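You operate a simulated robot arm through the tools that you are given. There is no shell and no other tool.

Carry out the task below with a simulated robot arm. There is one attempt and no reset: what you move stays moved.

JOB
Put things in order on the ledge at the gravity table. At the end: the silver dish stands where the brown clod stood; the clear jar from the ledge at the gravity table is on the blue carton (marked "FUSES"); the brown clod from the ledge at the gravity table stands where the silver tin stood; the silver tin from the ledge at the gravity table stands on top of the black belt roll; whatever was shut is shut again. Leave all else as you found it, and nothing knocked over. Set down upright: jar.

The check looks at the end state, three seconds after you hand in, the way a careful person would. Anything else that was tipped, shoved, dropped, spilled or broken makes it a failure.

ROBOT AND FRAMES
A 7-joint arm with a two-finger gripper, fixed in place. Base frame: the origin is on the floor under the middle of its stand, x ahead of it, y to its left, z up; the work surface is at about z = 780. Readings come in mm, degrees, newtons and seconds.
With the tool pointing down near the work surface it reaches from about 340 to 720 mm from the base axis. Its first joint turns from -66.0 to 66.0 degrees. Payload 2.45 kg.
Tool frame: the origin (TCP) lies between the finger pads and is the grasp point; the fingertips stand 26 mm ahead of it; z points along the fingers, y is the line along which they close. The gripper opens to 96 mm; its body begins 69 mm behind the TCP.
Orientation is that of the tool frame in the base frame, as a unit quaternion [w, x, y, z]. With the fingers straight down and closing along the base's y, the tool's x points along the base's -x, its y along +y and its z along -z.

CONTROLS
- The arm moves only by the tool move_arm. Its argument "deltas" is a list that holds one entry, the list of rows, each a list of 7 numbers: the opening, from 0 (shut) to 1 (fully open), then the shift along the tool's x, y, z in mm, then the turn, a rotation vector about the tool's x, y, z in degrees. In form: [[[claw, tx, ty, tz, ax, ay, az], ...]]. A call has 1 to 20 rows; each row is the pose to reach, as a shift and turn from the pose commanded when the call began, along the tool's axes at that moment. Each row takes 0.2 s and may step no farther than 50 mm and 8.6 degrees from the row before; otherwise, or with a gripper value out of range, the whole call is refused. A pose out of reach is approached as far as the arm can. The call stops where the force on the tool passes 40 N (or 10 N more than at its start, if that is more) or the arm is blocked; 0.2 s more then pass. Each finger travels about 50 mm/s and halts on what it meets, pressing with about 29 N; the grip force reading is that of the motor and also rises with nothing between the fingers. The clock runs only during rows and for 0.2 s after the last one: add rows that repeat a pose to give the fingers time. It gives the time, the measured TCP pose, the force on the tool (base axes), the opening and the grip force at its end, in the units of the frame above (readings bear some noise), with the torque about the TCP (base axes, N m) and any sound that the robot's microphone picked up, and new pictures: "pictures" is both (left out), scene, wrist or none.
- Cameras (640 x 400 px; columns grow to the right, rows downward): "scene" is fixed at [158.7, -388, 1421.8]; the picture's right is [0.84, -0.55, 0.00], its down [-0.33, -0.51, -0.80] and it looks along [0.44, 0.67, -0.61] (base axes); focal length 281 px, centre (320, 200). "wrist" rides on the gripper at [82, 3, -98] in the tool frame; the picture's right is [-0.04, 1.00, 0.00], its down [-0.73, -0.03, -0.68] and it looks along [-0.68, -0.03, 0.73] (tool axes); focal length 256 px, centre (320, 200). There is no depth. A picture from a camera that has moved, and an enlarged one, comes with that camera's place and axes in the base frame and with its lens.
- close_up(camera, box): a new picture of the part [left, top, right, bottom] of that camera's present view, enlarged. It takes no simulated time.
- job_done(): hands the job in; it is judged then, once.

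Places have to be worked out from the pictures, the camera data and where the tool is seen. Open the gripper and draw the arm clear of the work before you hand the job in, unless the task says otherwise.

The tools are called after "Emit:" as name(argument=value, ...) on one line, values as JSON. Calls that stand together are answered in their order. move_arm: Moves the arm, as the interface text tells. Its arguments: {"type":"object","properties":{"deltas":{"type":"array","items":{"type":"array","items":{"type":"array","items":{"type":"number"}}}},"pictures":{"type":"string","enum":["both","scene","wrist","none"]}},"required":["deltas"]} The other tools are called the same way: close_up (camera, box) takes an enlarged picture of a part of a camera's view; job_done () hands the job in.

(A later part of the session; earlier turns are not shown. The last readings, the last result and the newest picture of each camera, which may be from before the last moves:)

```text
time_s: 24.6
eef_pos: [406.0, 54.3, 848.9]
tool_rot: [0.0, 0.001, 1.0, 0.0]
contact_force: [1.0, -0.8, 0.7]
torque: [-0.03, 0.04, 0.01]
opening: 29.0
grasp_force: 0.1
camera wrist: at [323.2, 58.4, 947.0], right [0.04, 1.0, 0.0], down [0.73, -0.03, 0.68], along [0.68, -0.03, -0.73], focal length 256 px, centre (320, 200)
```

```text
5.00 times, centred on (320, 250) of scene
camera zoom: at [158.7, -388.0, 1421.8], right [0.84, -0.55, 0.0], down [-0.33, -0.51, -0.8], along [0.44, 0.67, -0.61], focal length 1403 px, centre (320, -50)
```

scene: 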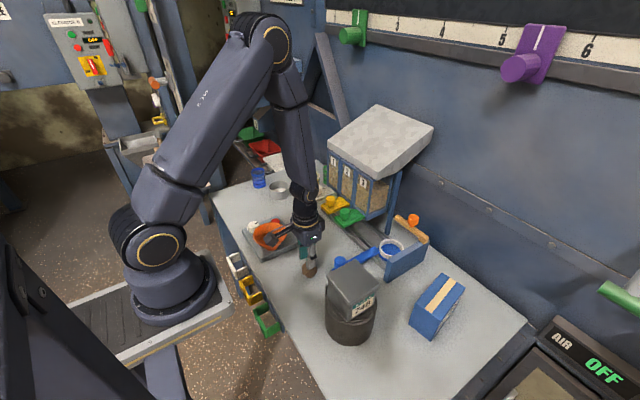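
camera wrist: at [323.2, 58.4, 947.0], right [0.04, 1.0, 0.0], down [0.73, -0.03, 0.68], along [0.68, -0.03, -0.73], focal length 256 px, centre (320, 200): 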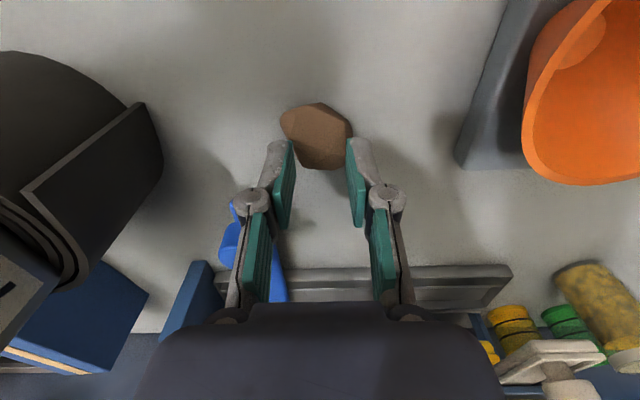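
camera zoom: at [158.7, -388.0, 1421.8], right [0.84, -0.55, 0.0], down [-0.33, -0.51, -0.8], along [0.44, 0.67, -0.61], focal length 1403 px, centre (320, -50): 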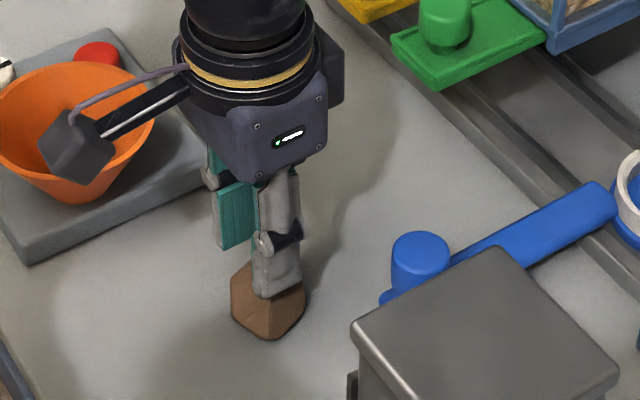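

The clod slipped out (I gripped above its widest part) and still rests on the ledge. I open, rise and look at it afresh.

Emit:
move_arm(deltas=[[[0.6, 0, 0, -20, 0, 0, 0], [0.85, 10, 0, -40, 0, 0, 0], [0.85, 25, 0, -50, 0, 0, 0], [0.85, 25, 0, -50, 0, 0, 0]]])

Emit:
close_up(camera="wrist", box=[230, 50, 410, 190])

Emit:
close_up(camera="scene", box=[280, 240, 340, 290])

```text
time_s: 25.6
eef_pos: [381.3, 55.7, 898.6]
tool_rot: [-0.001, 0.001, 1.0, 0.0]
contact_force: [-0.1, 0.3, 0.3]
torque: [0.01, -0.02, -0.01]
opening: 81.7
grasp_force: 0.1
camera wrist: at [298.3, 58.5, 996.4], right [0.04, 1.0, 0.0], down [0.73, -0.03, 0.68], along [0.68, -0.03, -0.73], focal length 256 px, centre (320, 200)
```

scene: 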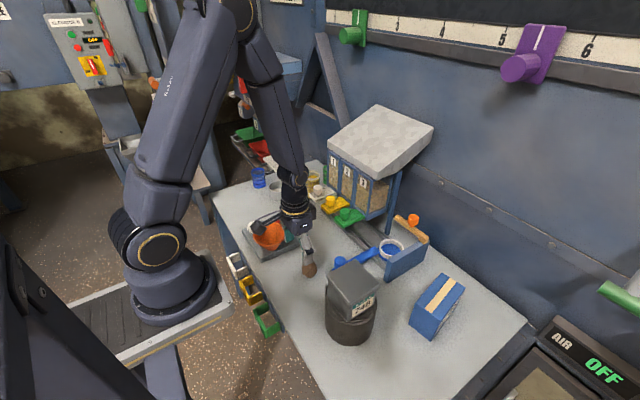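
wrist: 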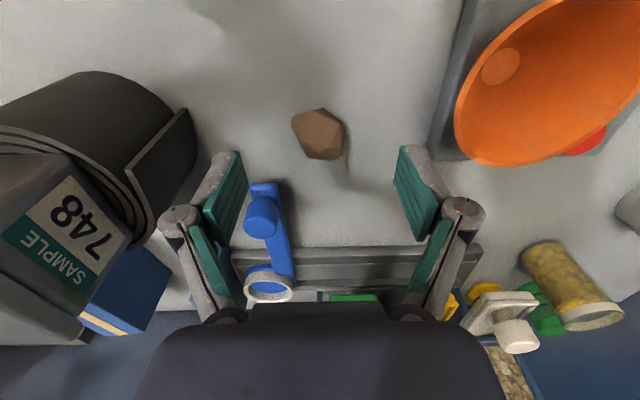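

```text
2.86 times, centred on (320, 120) of wrist
camera zoom: at [298.3, 58.5, 996.4], right [0.04, 1.0, 0.0], down [0.73, -0.03, 0.68], along [0.68, -0.03, -0.73], focal length 731 px, centre (320, 429)
```

zoom: 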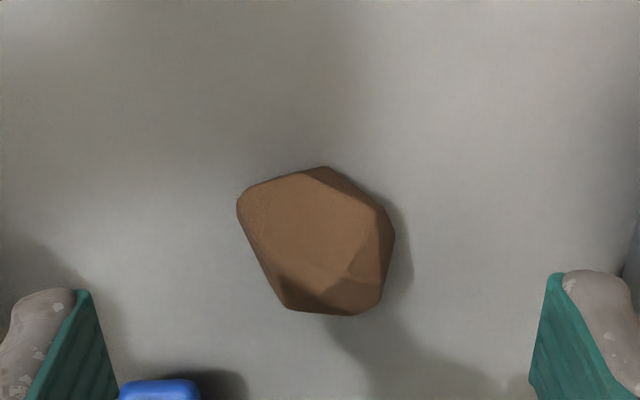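

```text
8.00 times, centred on (310, 265) of scene
camera zoom: at [158.7, -388.0, 1421.8], right [0.84, -0.55, 0.0], down [-0.33, -0.51, -0.8], along [0.44, 0.67, -0.61], focal length 2245 px, centre (400, -320)
```

zoom: 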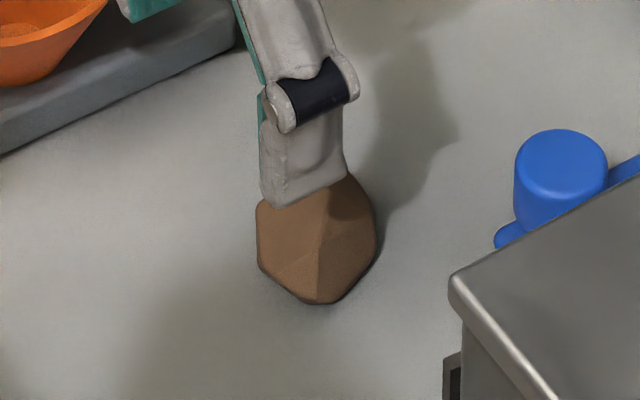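

The clod has turned ~15° and is now centred near (407, 53); comparing apparent widths puts its widest level at z≈791, so I must grip lower. I yaw 18° to meet its opposing faces, set the opening to ~64 mm and descend to TCP ≈ 826 first.

Emit:
move_arm(deltas=[[[0.72, -9, -1, 10, 0, 0, 6], [0.7, -18, -2, 30, 0, 0, 12], [0.68, -26.7, -2.8, 50, 0, 0, 18], [0.68, -26.7, -2.8, 65, 0, 0, 18], [0.68, -26.7, -2.8, 72.5, 0, 0, 18], [0.68, -26.7, -2.8, 72.5, 0, 0, 18]]])

Emit:
close_up(camera="wrist", box=[200, 60, 440, 210])

```text
time_s: 27.0
eef_pos: [408.4, 50.7, 826.2]
tool_rot: [0.0, 0.157, 0.988, 0.0]
contact_force: [0.1, 0.4, 0.3]
torque: [0.0, 0.02, -0.02]
opening: 65.2
grasp_force: 0.0
camera wrist: at [330.7, 80.8, 923.8], right [0.35, 0.94, 0.0], down [0.69, -0.26, 0.68], along [0.64, -0.24, -0.73], focal length 256 px, centre (320, 200)
```

scene: 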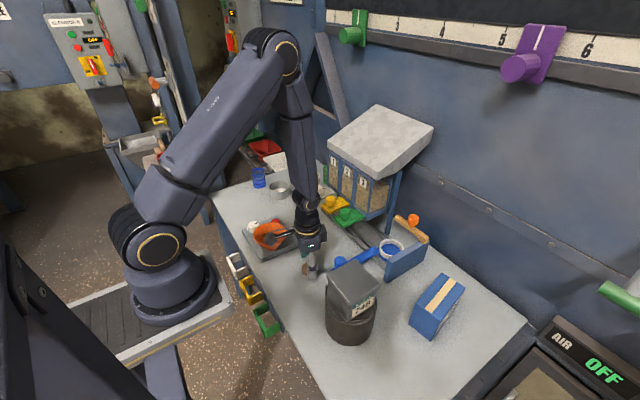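
wrist: 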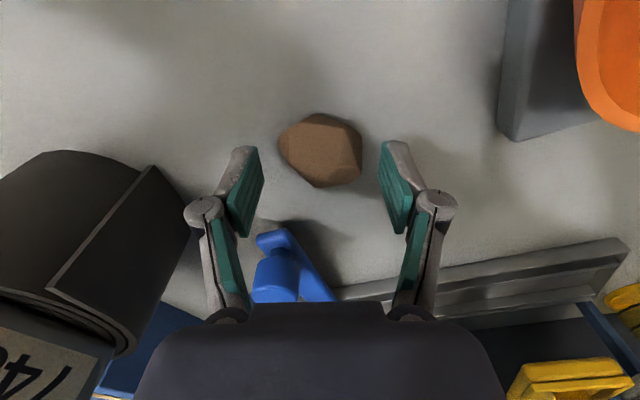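

```text
2.67 times, centred on (320, 135) of wrist
camera zoom: at [330.7, 80.8, 923.8], right [0.35, 0.94, 0.0], down [0.69, -0.26, 0.68], along [0.64, -0.24, -0.73], focal length 683 px, centre (320, 373)
```

zoom: 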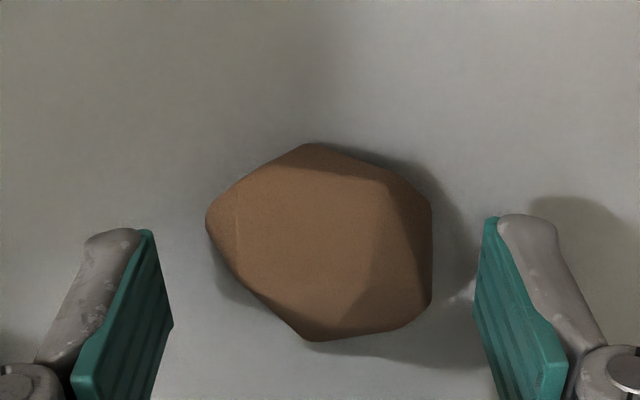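

Aligned and centred now, with the flat face to the right finger and the vertex to the left. I lower in small steps looking for ledge contact of the tips.

Emit:
move_arm(deltas=[[[0.68, 0, 0, 5, 0, 0, 0], [0.68, 0, 0, 9, 0, 0, 0], [0.68, 0, 0, 9, 0, 0, 0]]], pictures="none")

Emit:
move_arm(deltas=[[[0.68, 0, 0, 1.5, 0, 0, 0], [0.68, 0, 0, 1.5, 0, 0, 0]]], pictures="none")

Emit:
move_arm(deltas=[[[0.68, 0, 0, 1.5, 0, 0, 0], [0.68, 0, 0, 1.5, 0, 0, 0]]], pictures="wrist")

```text
time_s: 27.8
eef_pos: [408.0, 51.3, 817.5]
tool_rot: [0.0, 0.158, 0.988, 0.0]
contact_force: [0.6, 0.2, -0.3]
torque: [0.0, 0.0, -0.02]
opening: 65.6
grasp_force: 0.1
```

```text
time_s: 28.4
eef_pos: [407.9, 52.1, 815.1]
tool_rot: [0.0, 0.157, 0.988, 0.0]
contact_force: [-0.6, 0.6, -0.3]
torque: [0.01, -0.02, -0.01]
opening: 65.0
grasp_force: 0.1
```

```text
time_s: 29.0
eef_pos: [408.5, 51.5, 815.7]
tool_rot: [0.0, 0.157, 0.988, 0.0]
contact_force: [0.9, -0.9, -0.1]
torque: [0.03, 0.0, 0.01]
opening: 65.0
grasp_force: 0.0
camera wrist: at [330.5, 80.8, 912.1], right [0.35, 0.94, 0.0], down [0.69, -0.26, 0.68], along [0.64, -0.24, -0.73], focal length 256 px, centre (320, 200)
```

wrist: 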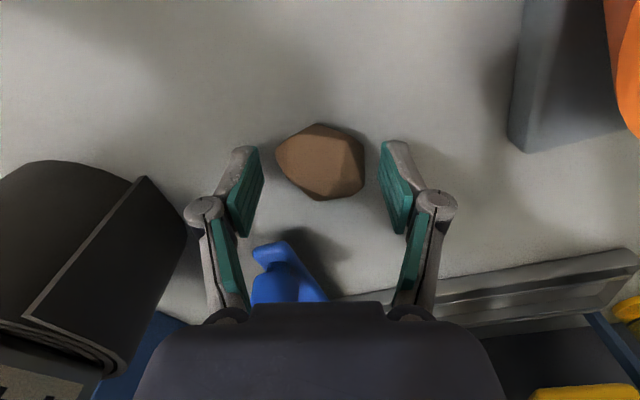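

No ledge contact yet at TCP ≈ 814. I lower another 3 mm in steps.

Emit:
move_arm(deltas=[[[0.68, 0, 0, 1.5, 0, 0, 0], [0.68, 0, 0, 1.5, 0, 0, 0]]], pictures="none")

Emit:
move_arm(deltas=[[[0.68, 0, 0, 1.5, 0, 0, 0], [0.68, 0, 0, 1.5, 0, 0, 0]]], pictures="none")

```text
time_s: 29.6
eef_pos: [408.6, 51.9, 813.4]
tool_rot: [0.0, 0.158, 0.987, -0.001]
contact_force: [0.6, -0.4, -0.2]
torque: [0.02, 0.01, 0.03]
opening: 65.3
grasp_force: 0.1
```

```text
time_s: 30.2
eef_pos: [408.3, 52.1, 811.4]
tool_rot: [0.0, 0.157, 0.988, -0.001]
contact_force: [0.3, -0.4, 0.5]
torque: [-0.01, -0.01, 0.0]
opening: 65.2
grasp_force: 0.1
```

No contact at TCP ≈ 811. I close here.

Emit:
move_arm(deltas=[[[0.6, 0, 0, 0, 0, 0, 0], [0.5, 0, 0, 0, 0, 0, 0], [0.45, 0, 0, 0, 0, 0, 0], [0.4, 0, 0, 0, 0, 0, 0], [0.4, 0, 0, 0, 0, 0, 0]]], pictures="wrist")

```text
time_s: 31.4
eef_pos: [407.5, 52.2, 811.4]
tool_rot: [0.0, 0.158, 0.987, 0.001]
contact_force: [-0.8, 0.8, 3.6]
torque: [-0.03, 0.02, 0.01]
opening: 50.5
grasp_force: 28.5
camera wrist: at [330.5, 80.9, 909.3], right [0.35, 0.94, 0.0], down [0.69, -0.26, 0.68], along [0.64, -0.24, -0.73], focal length 256 px, centre (320, 200)
```

wrist: 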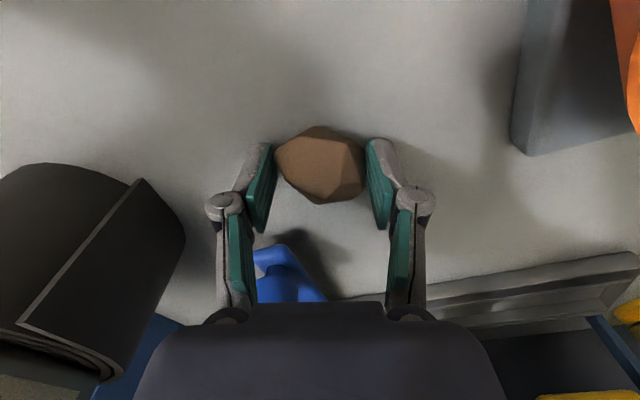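

Gripped at 50.5 mm now, i.e. at the widest level. I lift 20 mm slowly and check.

Emit:
move_arm(deltas=[[[0.35, 0, 0, -3, 0, 0, 0], [0.35, 0, 0, -8, 0, 0, 0], [0.35, 0, 0, -14, 0, 0, 0], [0.35, 0, 0, -20, 0, 0, 0], [0.35, 0, 0, -20, 0, 0, 0]]], pictures="both")

Emit:
close_up(camera="scene", box=[280, 230, 340, 290])

```text
time_s: 32.6
eef_pos: [408.0, 50.4, 831.1]
tool_rot: [0.0, 0.157, 0.988, 0.0]
contact_force: [0.1, -0.2, -0.9]
torque: [0.01, 0.03, 0.02]
opening: 50.2
grasp_force: 28.4
camera wrist: at [329.9, 80.8, 929.1], right [0.35, 0.94, 0.0], down [0.69, -0.26, 0.68], along [0.64, -0.24, -0.73], focal length 256 px, centre (320, 200)
```

scene: 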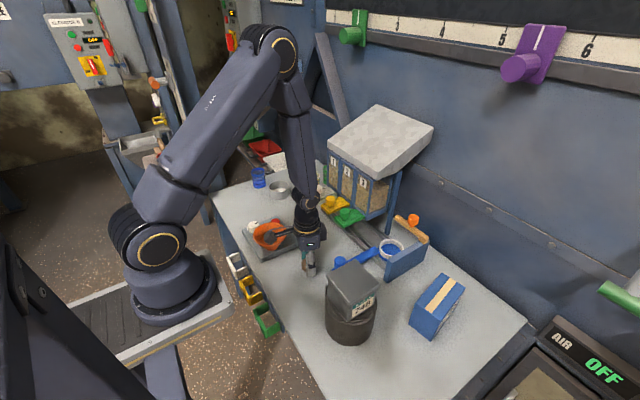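
wrist: 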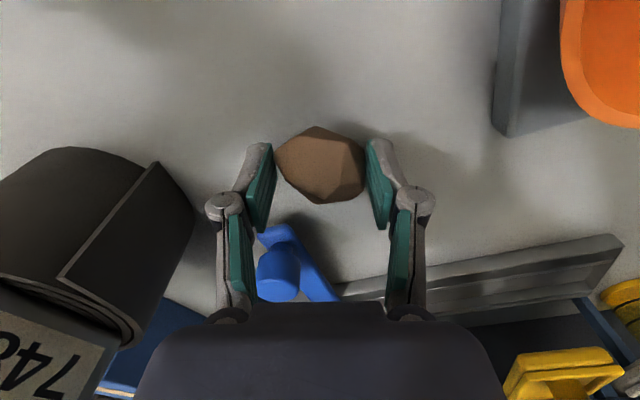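

```text
6.67 times, centred on (310, 260) of scene
camera zoom: at [158.7, -388.0, 1421.8], right [0.84, -0.55, 0.0], down [-0.33, -0.51, -0.8], along [0.44, 0.67, -0.61], focal length 1871 px, centre (387, -200)
```

zoom: 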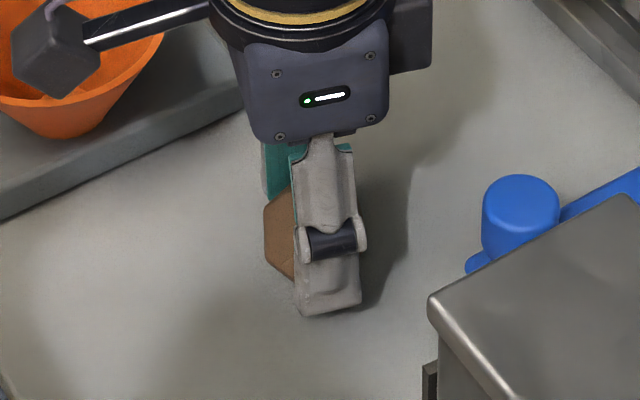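

The clod is held firmly and lifts cleanly. I raise it 130 mm and swing it to above the tin's former spot (391.5, 417.5), yawing with the base.

Emit:
move_arm(deltas=[[[0.35, 0, 0, -40, 0, 0, 0], [0.35, 0, 0, -85, 0, 0, 0], [0.35, 0, 0, -130, 0, 0, 0], [0.35, 14.3, 38, -130, 0, 0, -4.4], [0.35, 28.7, 76.1, -130, 0, 0, -8.9], [0.35, 43, 114.1, -130, 0, 0, -13.3], [0.35, 57.3, 152.2, -130, 0, 0, -17.8], [0.35, 71.7, 190.2, -130, 0, 0, -22.2], [0.35, 86, 228.3, -130, 0, 0, -26.7], [0.35, 100.3, 266.3, -130, 0, 0, -31.1], [0.35, 114.7, 304.4, -130, 0, 0, -35.6], [0.35, 129, 342.4, -130, 0, 0, -40], [0.35, 129, 342.4, -130, 0, 0, -40], [0.35, 129, 342.4, -130, 0, 0, -40]]])

```text
time_s: 35.6
eef_pos: [391.4, 417.0, 960.8]
tool_rot: [0.0, -0.191, 0.982, 0.0]
contact_force: [-0.2, -0.3, 0.3]
torque: [-0.02, 0.03, 0.03]
opening: 50.3
grasp_force: 28.9
camera wrist: at [313.6, 390.4, 1058.6], right [-0.34, 0.94, 0.0], down [0.69, 0.25, 0.68], along [0.64, 0.23, -0.73], focal length 256 px, centre (320, 200)
```

scene: 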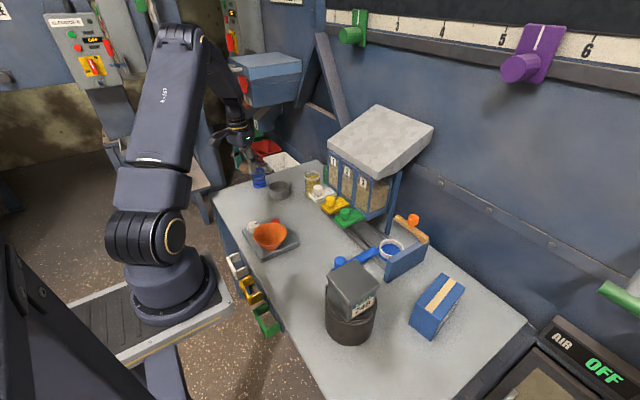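
wrist: 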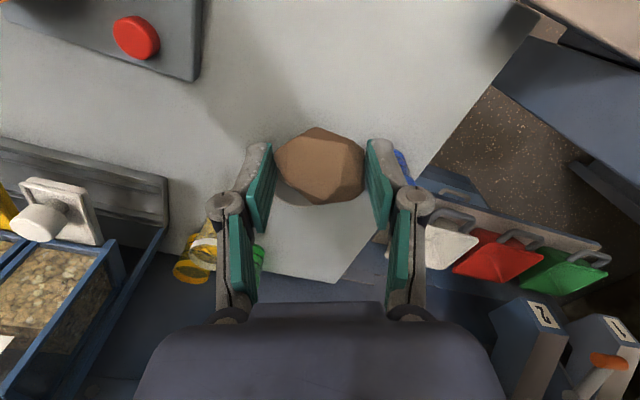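

Well placed over (391.4, 417). I descend to about 5 mm above the ledge and read.

Emit:
move_arm(deltas=[[[0.35, 0, 0, 45, 0, 0, 0], [0.35, 0, 0, 90, 0, 0, 0], [0.35, 0, 0, 125, 0, 0, 0], [0.35, 0, 0, 143, 0, 0, 0], [0.35, 0, 0, 147, 0, 0, 0], [0.35, 0, 0, 147, 0, 0, 0]]], pictures="wrist")

Emit:
close_up(camera="scene", box=[215, 155, 295, 225])

```text
time_s: 37.0
eef_pos: [391.6, 417.4, 815.8]
tool_rot: [0.0, -0.189, 0.982, 0.001]
contact_force: [0.2, -0.3, -0.5]
torque: [0.01, 0.03, 0.0]
opening: 50.3
grasp_force: 29.0
camera wrist: at [313.5, 390.7, 912.0], right [-0.34, 0.94, 0.0], down [0.69, 0.25, 0.68], along [0.64, 0.23, -0.73], focal length 256 px, centre (320, 200)
```

wrist: 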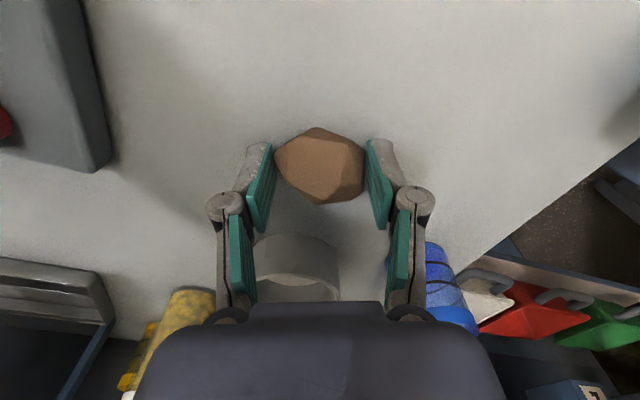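

```text
5.71 times, centred on (255, 190) of scene
camera zoom: at [158.7, -388.0, 1421.8], right [0.84, -0.55, 0.0], down [-0.33, -0.51, -0.8], along [0.44, 0.67, -0.61], focal length 1603 px, centre (691, 257)
```

zoom: 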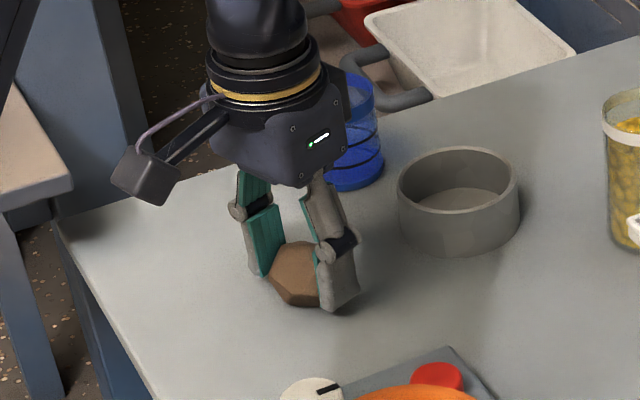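

About 2.5 mm to go. I lower stepwise to contact.

Emit:
move_arm(deltas=[[[0.35, 0, 0, 1, 0, 0, 0], [0.35, 0, 0, 2, 0, 0, 0], [0.35, 0, 0, 2, 0, 0, 0]]], pictures="none")

Emit:
move_arm(deltas=[[[0.35, 0, 0, 0.8, 0, 0, 0], [0.35, 0, 0, 0.8, 0, 0, 0]]], pictures="none")

```text
time_s: 37.8
eef_pos: [392.0, 417.4, 812.4]
tool_rot: [0.0, -0.19, 0.982, 0.0]
contact_force: [0.0, -0.5, -1.4]
torque: [0.02, 0.03, 0.01]
opening: 50.0
grasp_force: 29.0
```

```text
time_s: 38.4
eef_pos: [391.6, 417.9, 811.7]
tool_rot: [0.0, -0.189, 0.982, 0.0]
contact_force: [-0.9, -1.6, 3.6]
torque: [0.02, -0.01, 0.04]
opening: 50.1
grasp_force: 29.1
```

Contact with the ledge is felt (3.6 N). I open the fingers gently to release.

Emit:
move_arm(deltas=[[[0.55, 0, 0, 0, 0, 0, 0], [0.65, 0, 0, 0, 0, 0, 0], [0.75, 0, 0, 0, 0, 0, 0], [0.8, 0, 0, 0, 0, 0, 0], [0.8, 0, 0, 0, 0, 0, 0]]], pictures="wrist")

Emit:
move_arm(deltas=[[[0.8, 0, 0, -10, 0, 0, 0], [0.8, 0, 0, -40, 0, 0, 0], [0.8, 0, 0, -85, 0, 0, 0], [0.8, 0, 0, -130, 0, 0, 0], [0.9, 0, 0, -170, 0, 0, 0], [1, 0, 0, -170, 0, 0, 0]]])

Emit:
close_up(camera="wrist", box=[200, 80, 480, 290])

Emit:
close_up(camera="scene", box=[215, 155, 335, 235])

```text
time_s: 39.6
eef_pos: [391.8, 417.4, 810.7]
tool_rot: [0.0, -0.19, 0.982, 0.0]
contact_force: [-0.4, -0.7, -0.6]
torque: [0.01, 0.01, 0.02]
opening: 76.8
grasp_force: 0.0
camera wrist: at [313.4, 390.5, 909.3], right [-0.34, 0.94, 0.0], down [0.69, 0.25, 0.68], along [0.64, 0.23, -0.73], focal length 256 px, centre (320, 200)
```

wrist: 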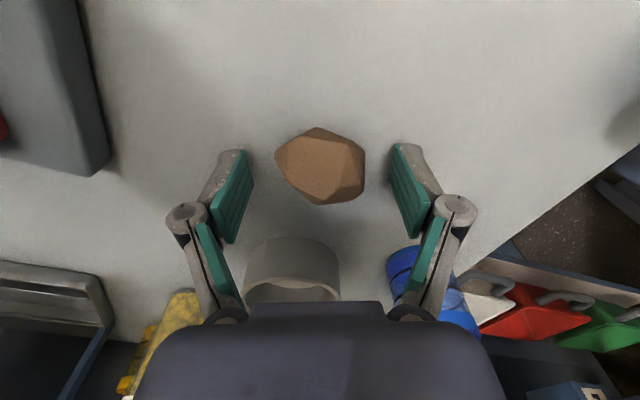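

```text
time_s: 41.0
eef_pos: [392.9, 416.1, 981.1]
tool_rot: [0.001, -0.19, 0.982, 0.0]
contact_force: [-0.7, 0.7, 0.4]
torque: [0.0, 0.0, 0.01]
opening: 96.1
grasp_force: 0.0
camera wrist: at [313.8, 389.7, 1079.9], right [-0.34, 0.94, 0.0], down [0.69, 0.25, 0.68], along [0.64, 0.23, -0.73], focal length 256 px, centre (320, 200)
```

scene: 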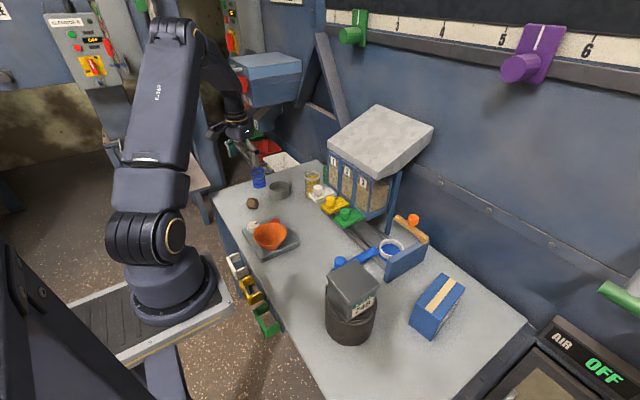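
wrist: 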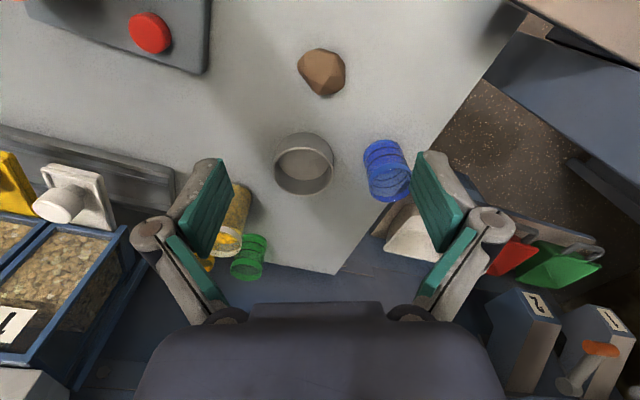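

```text
1.90 times, centred on (340, 185) of wrist
camera zoom: at [313.8, 389.7, 1079.9], right [-0.34, 0.94, 0.0], down [0.69, 0.25, 0.68], along [0.64, 0.23, -0.73], focal length 488 px, centre (282, 229)
```

zoom: 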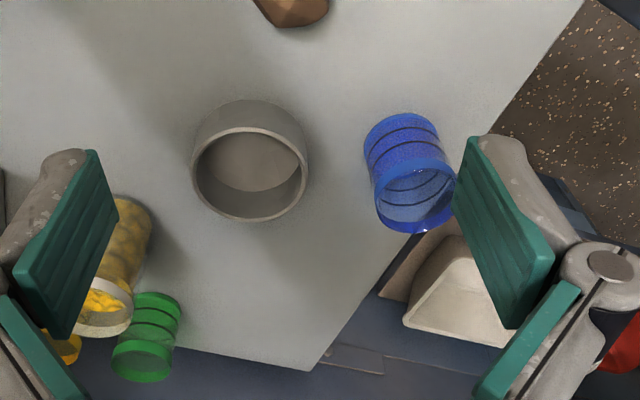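

```text
5.00 times, centred on (275, 195) of scene
camera zoom: at [158.7, -388.1, 1421.8], right [0.84, -0.55, 0.0], down [-0.33, -0.51, -0.8], along [0.44, 0.67, -0.61], focal length 1403 px, centre (545, 225)
```

zoom: 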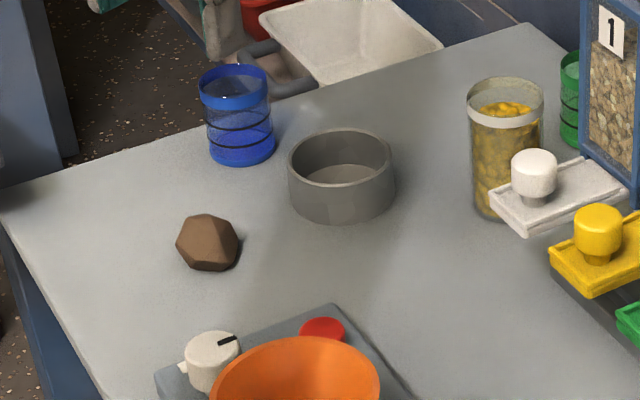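

The clod now stands at the tin's old spot. The dish is ~80 mm across, ~35 mm high, centred near (510, 437). To keep the fingers clear of the blue beaker and the jar I yaw to 68° while moving over it at z≈930.

Emit:
move_arm(deltas=[[[1, -19.6, -4.4, 8.5, 0, 0, -7.7], [1, -39.2, -8.8, 17, 0, 0, -15.4], [1, -58.8, -13.2, 25.5, 0, 0, -23.1], [1, -78.3, -17.5, 34, 0, 0, -30.8], [1, -97.9, -21.9, 42.5, 0, 0, -38.5], [1, -117.5, -26.3, 51, 0, 0, -46.1], [1, -117.5, -26.3, 51, 0, 0, -46.1]]])

Emit:
close_up(camera="wrist", box=[200, 50, 440, 230])

```text
time_s: 42.6
eef_pos: [510.1, 437.0, 930.6]
tool_rot: [0.0, -0.56, 0.829, 0.0]
contact_force: [-0.4, 0.2, 1.3]
torque: [-0.02, 0.01, -0.01]
opening: 95.9
grasp_force: 0.0
camera wrist: at [475.9, 363.1, 1028.3], right [-0.91, 0.41, 0.0], down [0.3, 0.67, 0.68], along [0.28, 0.62, -0.73], focal length 256 px, centre (320, 200)
```

scene: 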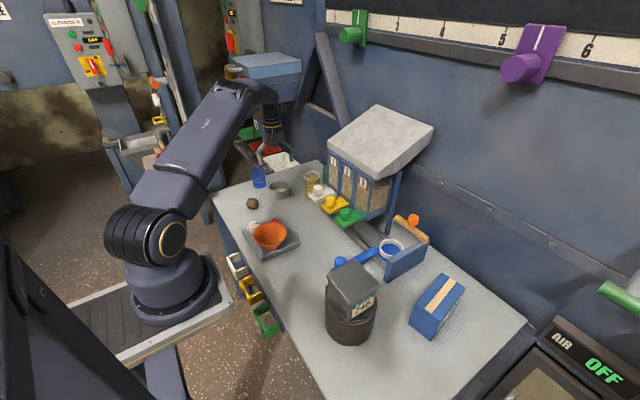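
wrist: 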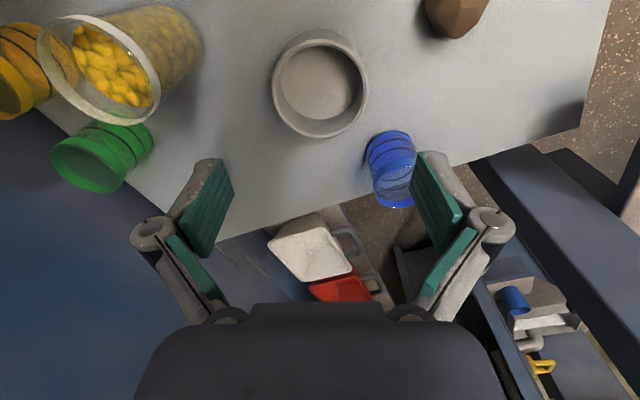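

```text
2.22 times, centred on (320, 140) of wrist
camera zoom: at [475.9, 363.1, 1028.3], right [-0.91, 0.41, 0.0], down [0.3, 0.67, 0.68], along [0.28, 0.62, -0.73], focal length 569 px, centre (320, 333)
```

zoom: 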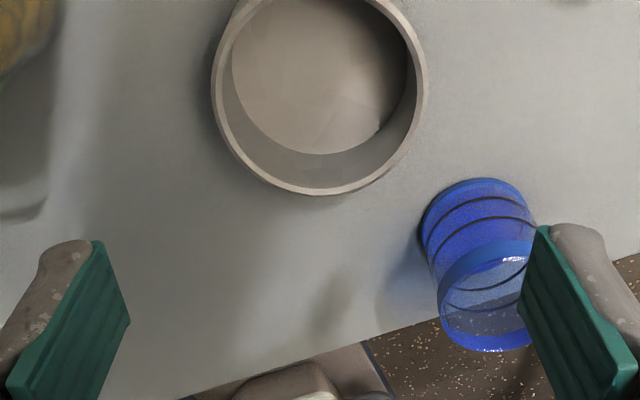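

Closing direction is centred on the dish. I check the near rim to refine the other axis.

Emit:
close_up(camera="wrist", box=[240, 10, 400, 150])

```text
2.86 times, centred on (320, 80) of wrist
camera zoom: at [475.9, 363.1, 1028.3], right [-0.91, 0.41, 0.0], down [0.3, 0.67, 0.68], along [0.28, 0.62, -0.73], focal length 731 px, centre (320, 543)
```

zoom: 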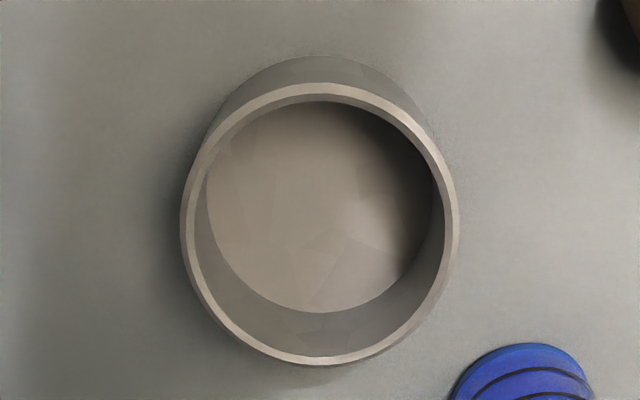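

The dish (79.5 mm diameter) is centred to within 1.5 mm. I descend to TCP z≈815 with the fingers fully open around it.

Emit:
move_arm(deltas=[[[1, 1.5, 0, 40, 0, 0, 0], [1, 1.5, 0, 75, 0, 0, 0], [1, 1.5, 0, 100, 0, 0, 0], [1, 1.5, 0, 116, 0, 0, 0], [1, 1.5, 0, 116, 0, 0, 0]]])

Emit:
close_up(camera="scene", box=[230, 140, 330, 220])

```text
time_s: 43.8
eef_pos: [509.2, 435.8, 813.6]
tool_rot: [0.001, -0.559, 0.829, 0.0]
contact_force: [-0.2, 0.8, 0.3]
torque: [0.01, -0.06, 0.01]
opening: 96.4
grasp_force: 0.1
camera wrist: at [474.6, 361.6, 911.9], right [-0.91, 0.41, 0.0], down [0.3, 0.67, 0.68], along [0.28, 0.62, -0.73], focal length 256 px, centre (320, 200)
```

scene: 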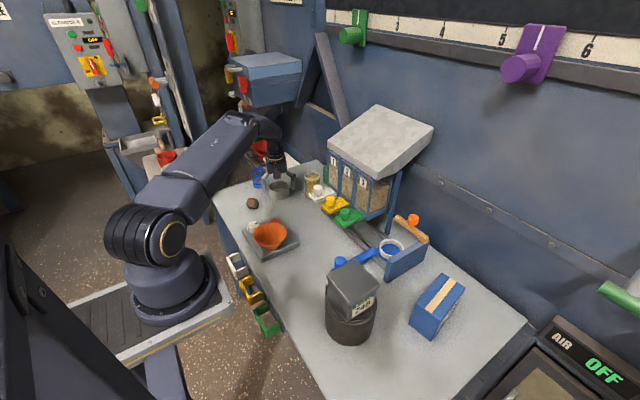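
wrist: 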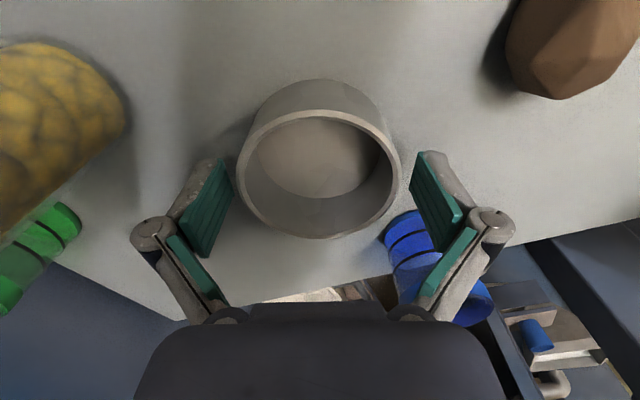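

```text
5.00 times, centred on (280, 180) of scene
camera zoom: at [158.7, -388.0, 1421.8], right [0.84, -0.55, 0.0], down [-0.33, -0.51, -0.8], along [0.44, 0.67, -0.61], focal length 1403 px, centre (520, 300)
```

zoom: 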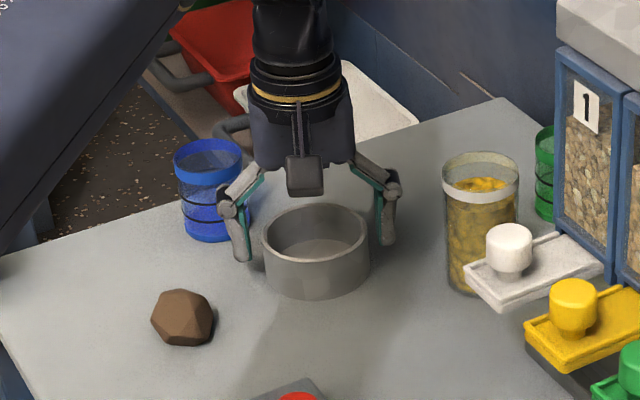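

The dish sits between the pads with room to spare. I close on it.

Emit:
move_arm(deltas=[[[0.88, 0, 0, 0, 0, 0, 0], [0.8, 0, 0, 0, 0, 0, 0], [0.7, 0, 0, 0, 0, 0, 0], [0.65, 0, 0, 0, 0, 0, 0], [0.65, 0, 0, 0, 0, 0, 0]]], pictures="none")

Emit:
move_arm(deltas=[[[0.65, 0, 0, -3, 0, 0, 0], [0.65, 0, 0, -8, 0, 0, 0], [0.65, 0, 0, -15, 0, 0, 0], [0.65, 0, 0, -15, 0, 0, 0]]])

Emit:
close_up(camera="scene", box=[230, 140, 330, 220])

```text
time_s: 45.0
eef_pos: [509.9, 434.9, 814.5]
tool_rot: [0.0, -0.559, 0.829, 0.0]
contact_force: [0.2, -1.1, 3.7]
torque: [-0.04, -0.02, -0.05]
opening: 76.9
grasp_force: 28.7
```

```text
time_s: 46.0
eef_pos: [508.9, 434.5, 829.4]
tool_rot: [0.0, -0.559, 0.829, 0.0]
contact_force: [-0.5, 0.8, -0.9]
torque: [0.01, -0.03, -0.03]
opening: 76.9
grasp_force: 28.8
camera wrist: at [474.7, 361.5, 927.3], right [-0.91, 0.41, 0.0], down [0.3, 0.67, 0.68], along [0.28, 0.62, -0.73], focal length 256 px, centre (320, 200)
```

scene: 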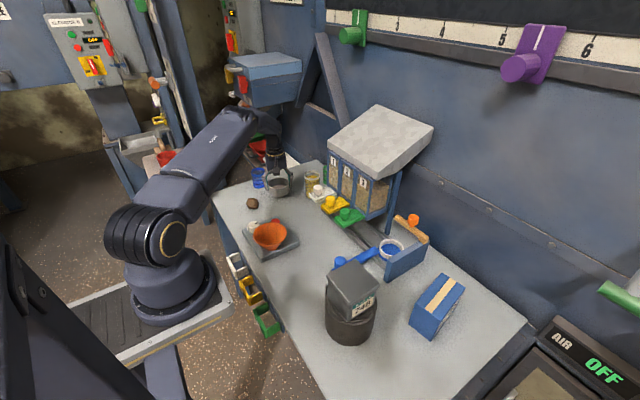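
wrist: 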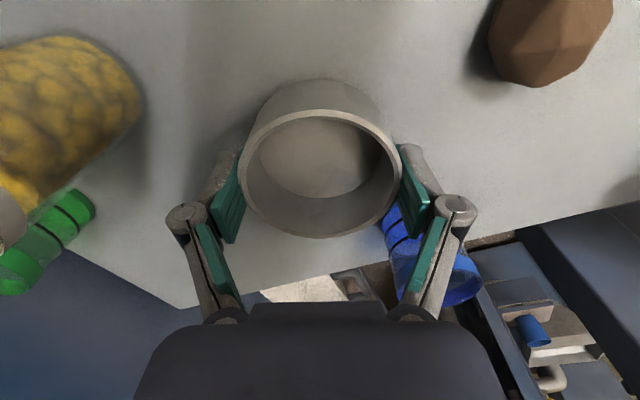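

```text
5.00 times, centred on (280, 180) of scene
camera zoom: at [158.7, -388.0, 1421.8], right [0.84, -0.55, 0.0], down [-0.33, -0.51, -0.8], along [0.44, 0.67, -0.61], focal length 1403 px, centre (520, 300)
```

zoom: 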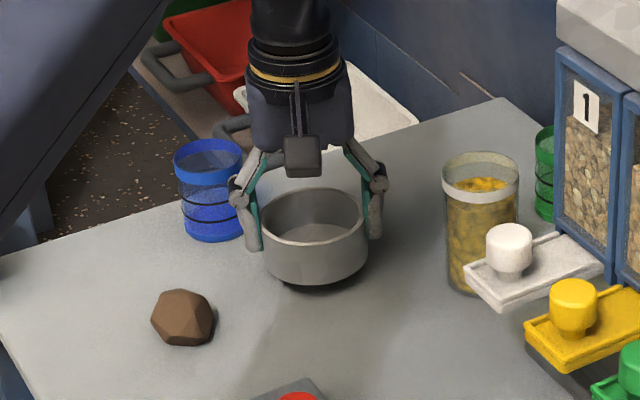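

The dish lifts level and the beaker is untouched. I raise it and swing to above the clod's original spot (408.5, 54.5), turning to yaw 0.

Emit:
move_arm(deltas=[[[0.65, 0, 0, -40, 0, 0, 0], [0.65, 0, 0, -85, 0, 0, 0], [0.65, 0, 0, -130, 0, 0, 0], [0.65, 43.4, -5.5, -130, 0, 0, 7.55], [0.65, 86.9, -11.1, -130, 0, 0, 15.1], [0.65, 130.3, -16.6, -130, 0, 0, 22.7], [0.65, 173.8, -22.1, -130, 0, 0, 30.2], [0.65, 217.2, -27.7, -130, 0, 0, 37.8], [0.65, 260.7, -33.2, -130, 0, 0, 45.3], [0.65, 304.1, -38.7, -130, 0, 0, 52.9], [0.65, 347.6, -44.3, -130, 0, 0, 60.4], [0.65, 391, -49.8, -130, 0, 0, 68], [0.65, 391, -49.8, -130, 0, 0, 68], [0.65, 391, -49.8, -130, 0, 0, 68]]])

```text
time_s: 49.0
eef_pos: [409.8, 53.5, 960.9]
tool_rot: [0.0, 0.0, 1.0, 0.0]
contact_force: [0.8, 0.0, -0.6]
torque: [0.01, 0.03, -0.01]
opening: 76.5
grasp_force: 29.4
camera wrist: at [326.2, 57.7, 1057.6], right [0.04, 1.0, 0.0], down [0.73, -0.03, 0.68], along [0.68, -0.03, -0.73], focal length 256 px, centre (320, 200)
```

scene: 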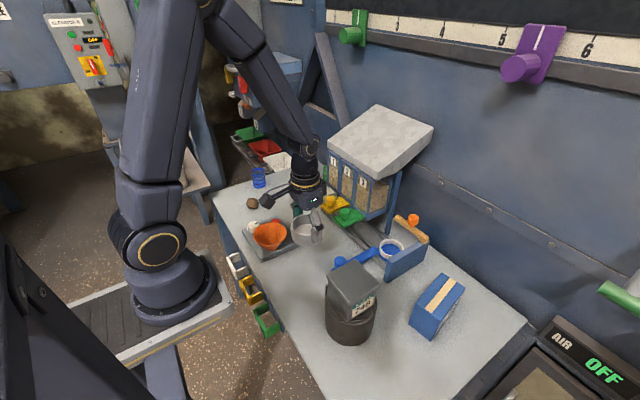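
wrist: 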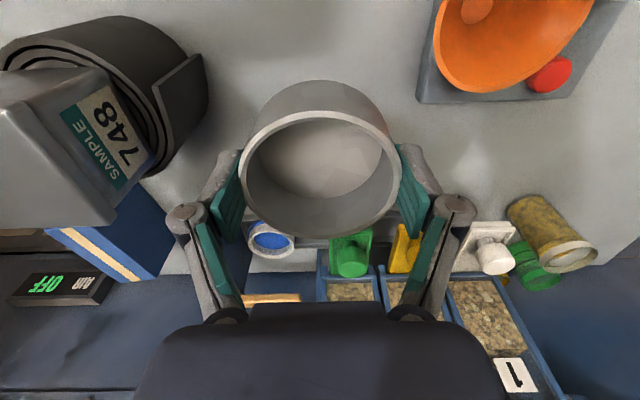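

The dish hangs level over the spot, clear of the lever, funnel tray and roll. I lower it to a few mm above the ledge.

Emit:
move_arm(deltas=[[[0.65, 0, 0, 45, 0, 0, 0], [0.65, 0, 0, 90, 0, 0, 0], [0.65, 0, 0, 125, 0, 0, 0], [0.65, 0, 0, 140, 0, 0, 0], [0.65, 0, 0, 143, 0, 0, 0], [0.65, 0, 0, 143, 0, 0, 0]]])

Emit:
close_up(camera="scene", box=[270, 210, 370, 290])

```text
time_s: 50.4
eef_pos: [409.1, 53.9, 817.3]
tool_rot: [0.0, 0.0, 1.0, 0.0]
contact_force: [-0.4, 0.3, -0.6]
torque: [-0.01, 0.03, 0.02]
opening: 76.6
grasp_force: 29.2
camera wrist: at [326.8, 58.2, 914.7], right [0.04, 1.0, 0.0], down [0.73, -0.03, 0.68], along [0.68, -0.03, -0.73], focal length 256 px, centre (320, 200)
```

scene: 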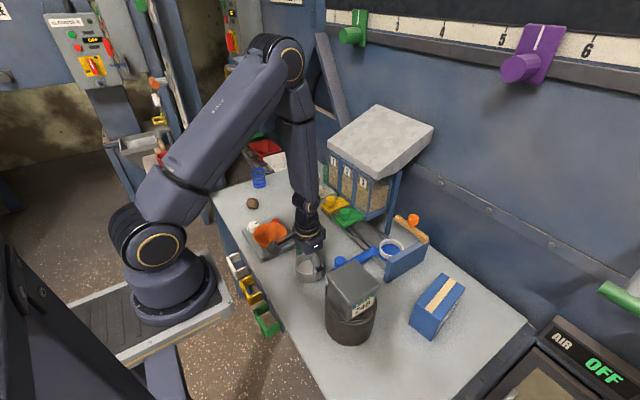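
wrist: 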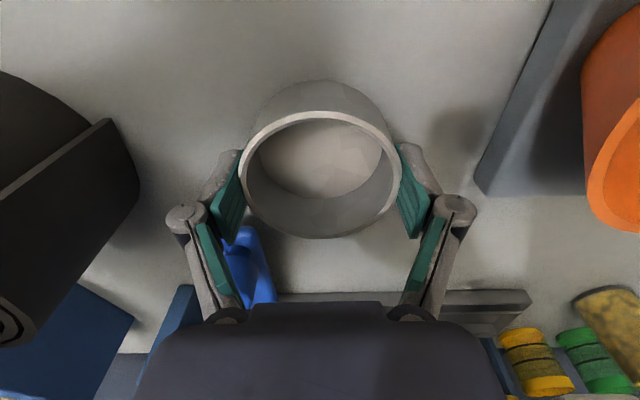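

```text
5.00 times, centred on (320, 250) of scene
camera zoom: at [158.7, -388.0, 1421.8], right [0.84, -0.55, 0.0], down [-0.33, -0.51, -0.8], along [0.44, 0.67, -0.61], focal length 1403 px, centre (320, -50)
```

zoom: 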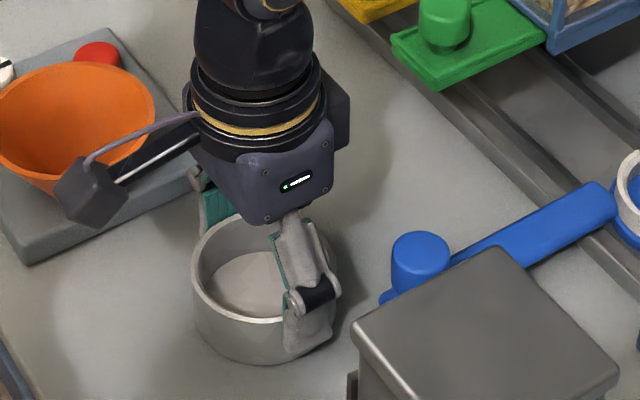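

About 2.5 mm above the ledge. I lower to contact.

Emit:
move_arm(deltas=[[[0.65, 0, 0, 1, 0, 0, 0], [0.65, 0, 0, 2, 0, 0, 0], [0.65, 0, 0, 2, 0, 0, 0]]], pictures="none")

Emit:
move_arm(deltas=[[[0.65, 0, 0, 0.8, 0, 0, 0], [0.65, 0, 0, 0.8, 0, 0, 0]]], pictures="none")

```text
time_s: 51.2
eef_pos: [410.0, 54.4, 814.8]
tool_rot: [0.0, 0.001, 1.0, 0.0]
contact_force: [1.2, 0.0, -1.3]
torque: [-0.01, 0.02, 0.0]
opening: 76.6
grasp_force: 28.8
```

```text
time_s: 51.8
eef_pos: [410.2, 53.9, 814.6]
tool_rot: [0.001, 0.0, 1.0, 0.0]
contact_force: [-0.8, -0.8, 16.0]
torque: [-0.06, 0.06, -0.25]
opening: 77.0
grasp_force: 28.3
```

Contact is made (16 N). I relieve 0.6 mm, open the gripper, then rise clear.

Emit:
move_arm(deltas=[[[0.65, 0, 0, -0.6, 0, 0, 0], [0.65, 0, 0, -0.6, 0, 0, 0], [0.9, 0, 0, -0.6, 0, 0, 0], [1, 0, 0, -0.6, 0, 0, 0], [1, 0, 0, -0.6, 0, 0, 0], [1, 0, 0, -0.6, 0, 0, 0]]], pictures="wrist")

Emit:
move_arm(deltas=[[[1, 0, 0, -15, 0, 0, 0], [1, 0, 0, -50, 0, 0, 0], [1, 0, 0, -95, 0, 0, 0], [1, 0, 0, -140, 0, 0, 0], [1, 0, 0, -185, 0, 0, 0], [1, 0, 0, -185, 0, 0, 0]]])

Emit:
close_up(camera="scene", box=[270, 210, 370, 290])

```text
time_s: 53.2
eef_pos: [409.3, 54.6, 814.5]
tool_rot: [0.0, 0.0, 1.0, 0.0]
contact_force: [0.5, 0.2, 0.1]
torque: [0.03, -0.02, -0.01]
opening: 96.1
grasp_force: 0.1
camera wrist: at [326.7, 57.9, 912.4], right [0.04, 1.0, 0.0], down [0.73, -0.03, 0.68], along [0.68, -0.03, -0.73], focal length 256 px, centre (320, 200)
```

wrist: 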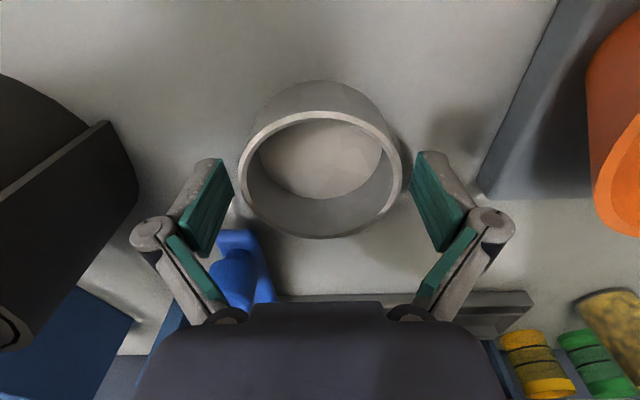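

```text
time_s: 54.6
eef_pos: [409.1, 52.9, 1000.0]
tool_rot: [0.0, 0.0, 1.0, 0.0]
contact_force: [-0.3, 0.8, 0.4]
torque: [0.02, -0.01, 0.04]
opening: 95.9
grasp_force: 0.1
camera wrist: at [325.8, 57.1, 1097.5], right [0.04, 1.0, 0.0], down [0.73, -0.03, 0.68], along [0.68, -0.03, -0.73], focal length 256 px, centre (320, 200)
```

scene: 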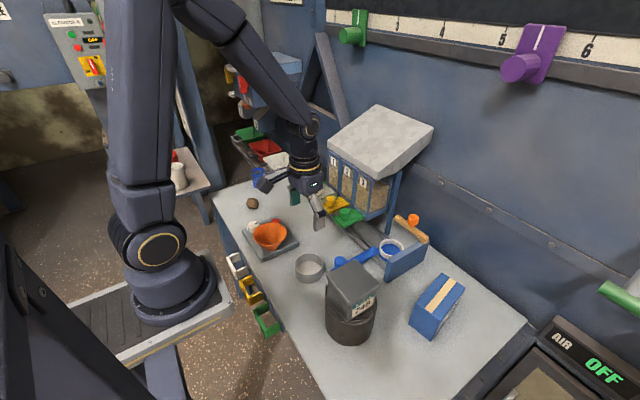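
wrist: 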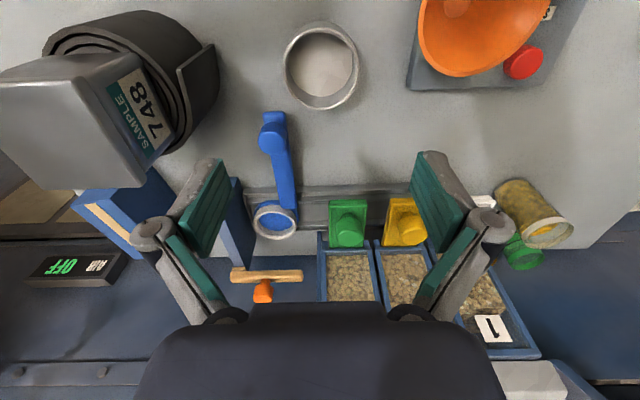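

```text
5.00 times, centred on (320, 250) of scene
camera zoom: at [158.7, -388.0, 1421.8], right [0.84, -0.55, 0.0], down [-0.33, -0.51, -0.8], along [0.44, 0.67, -0.61], focal length 1403 px, centre (320, -50)
```

zoom: 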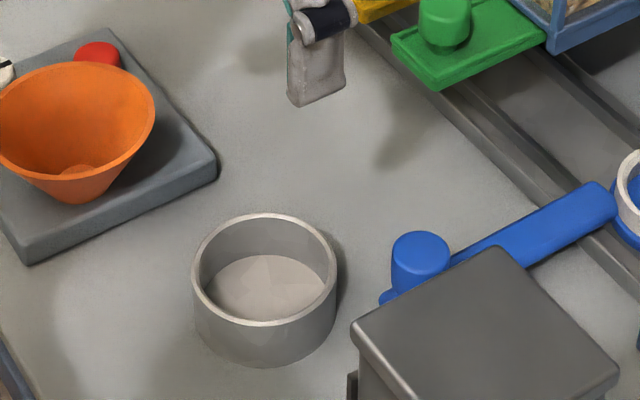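

The dish stands where the clod was. Next is the jar; I enlarge the carton and jar views for measurement.

Emit:
close_up(camera="scene", box=[390, 250, 490, 350])

Emit:
close_up(camera="wrist", box=[50, 130, 250, 300])

Emit:
close_up(camera="scene", box=[290, 130, 390, 220])

Emit:
close_up(camera="wrist", box=[440, 150, 600, 290])

```text
4.00 times, centred on (440, 300) of scene
camera zoom: at [158.7, -388.0, 1421.8], right [0.84, -0.55, 0.0], down [-0.33, -0.51, -0.8], along [0.44, 0.67, -0.61], focal length 1122 px, centre (-160, -200)
```

zoom: 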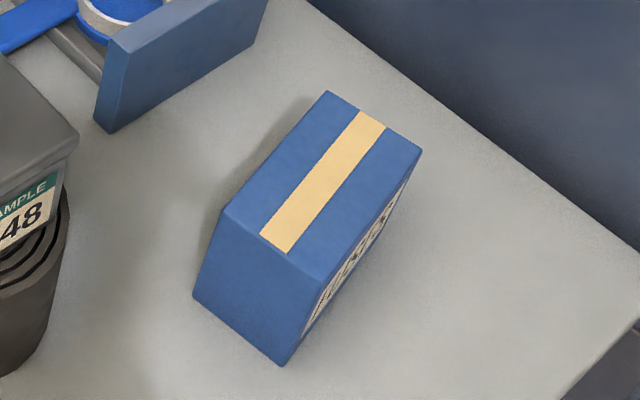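

```text
2.35 times, centred on (150, 215) of wrist
camera zoom: at [325.8, 57.1, 1097.5], right [0.04, 1.0, 0.0], down [0.73, -0.03, 0.68], along [0.68, -0.03, -0.73], focal length 602 px, centre (720, 165)
```

zoom: 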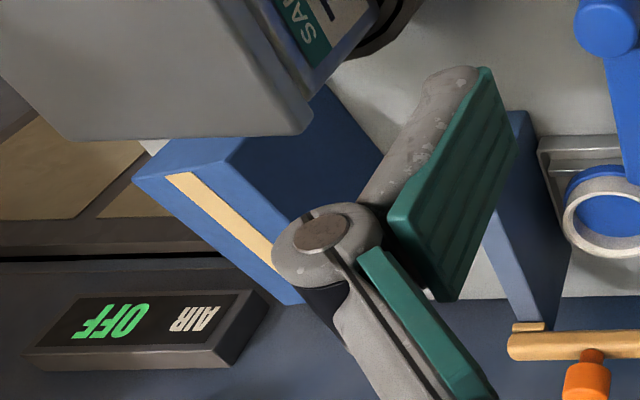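

```text
4.44 times, centred on (340, 175) of scene
camera zoom: at [158.7, -388.0, 1421.8], right [0.84, -0.55, 0.0], down [-0.33, -0.51, -0.8], along [0.44, 0.67, -0.61], focal length 1247 px, centre (231, 311)
```

zoom: 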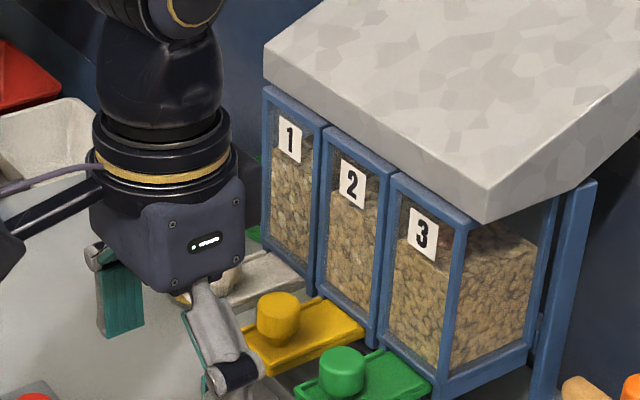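

```text
2.86 times, centred on (520, 220) of wrist
camera zoom: at [325.8, 57.1, 1097.5], right [0.04, 1.0, 0.0], down [0.73, -0.03, 0.68], along [0.68, -0.03, -0.73], focal length 731 px, centre (-251, 143)
```

zoom: 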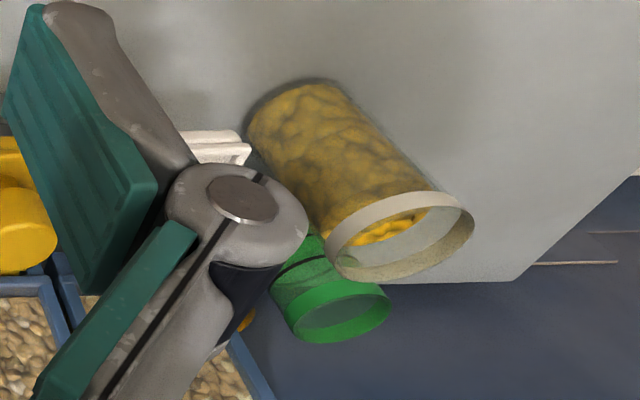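

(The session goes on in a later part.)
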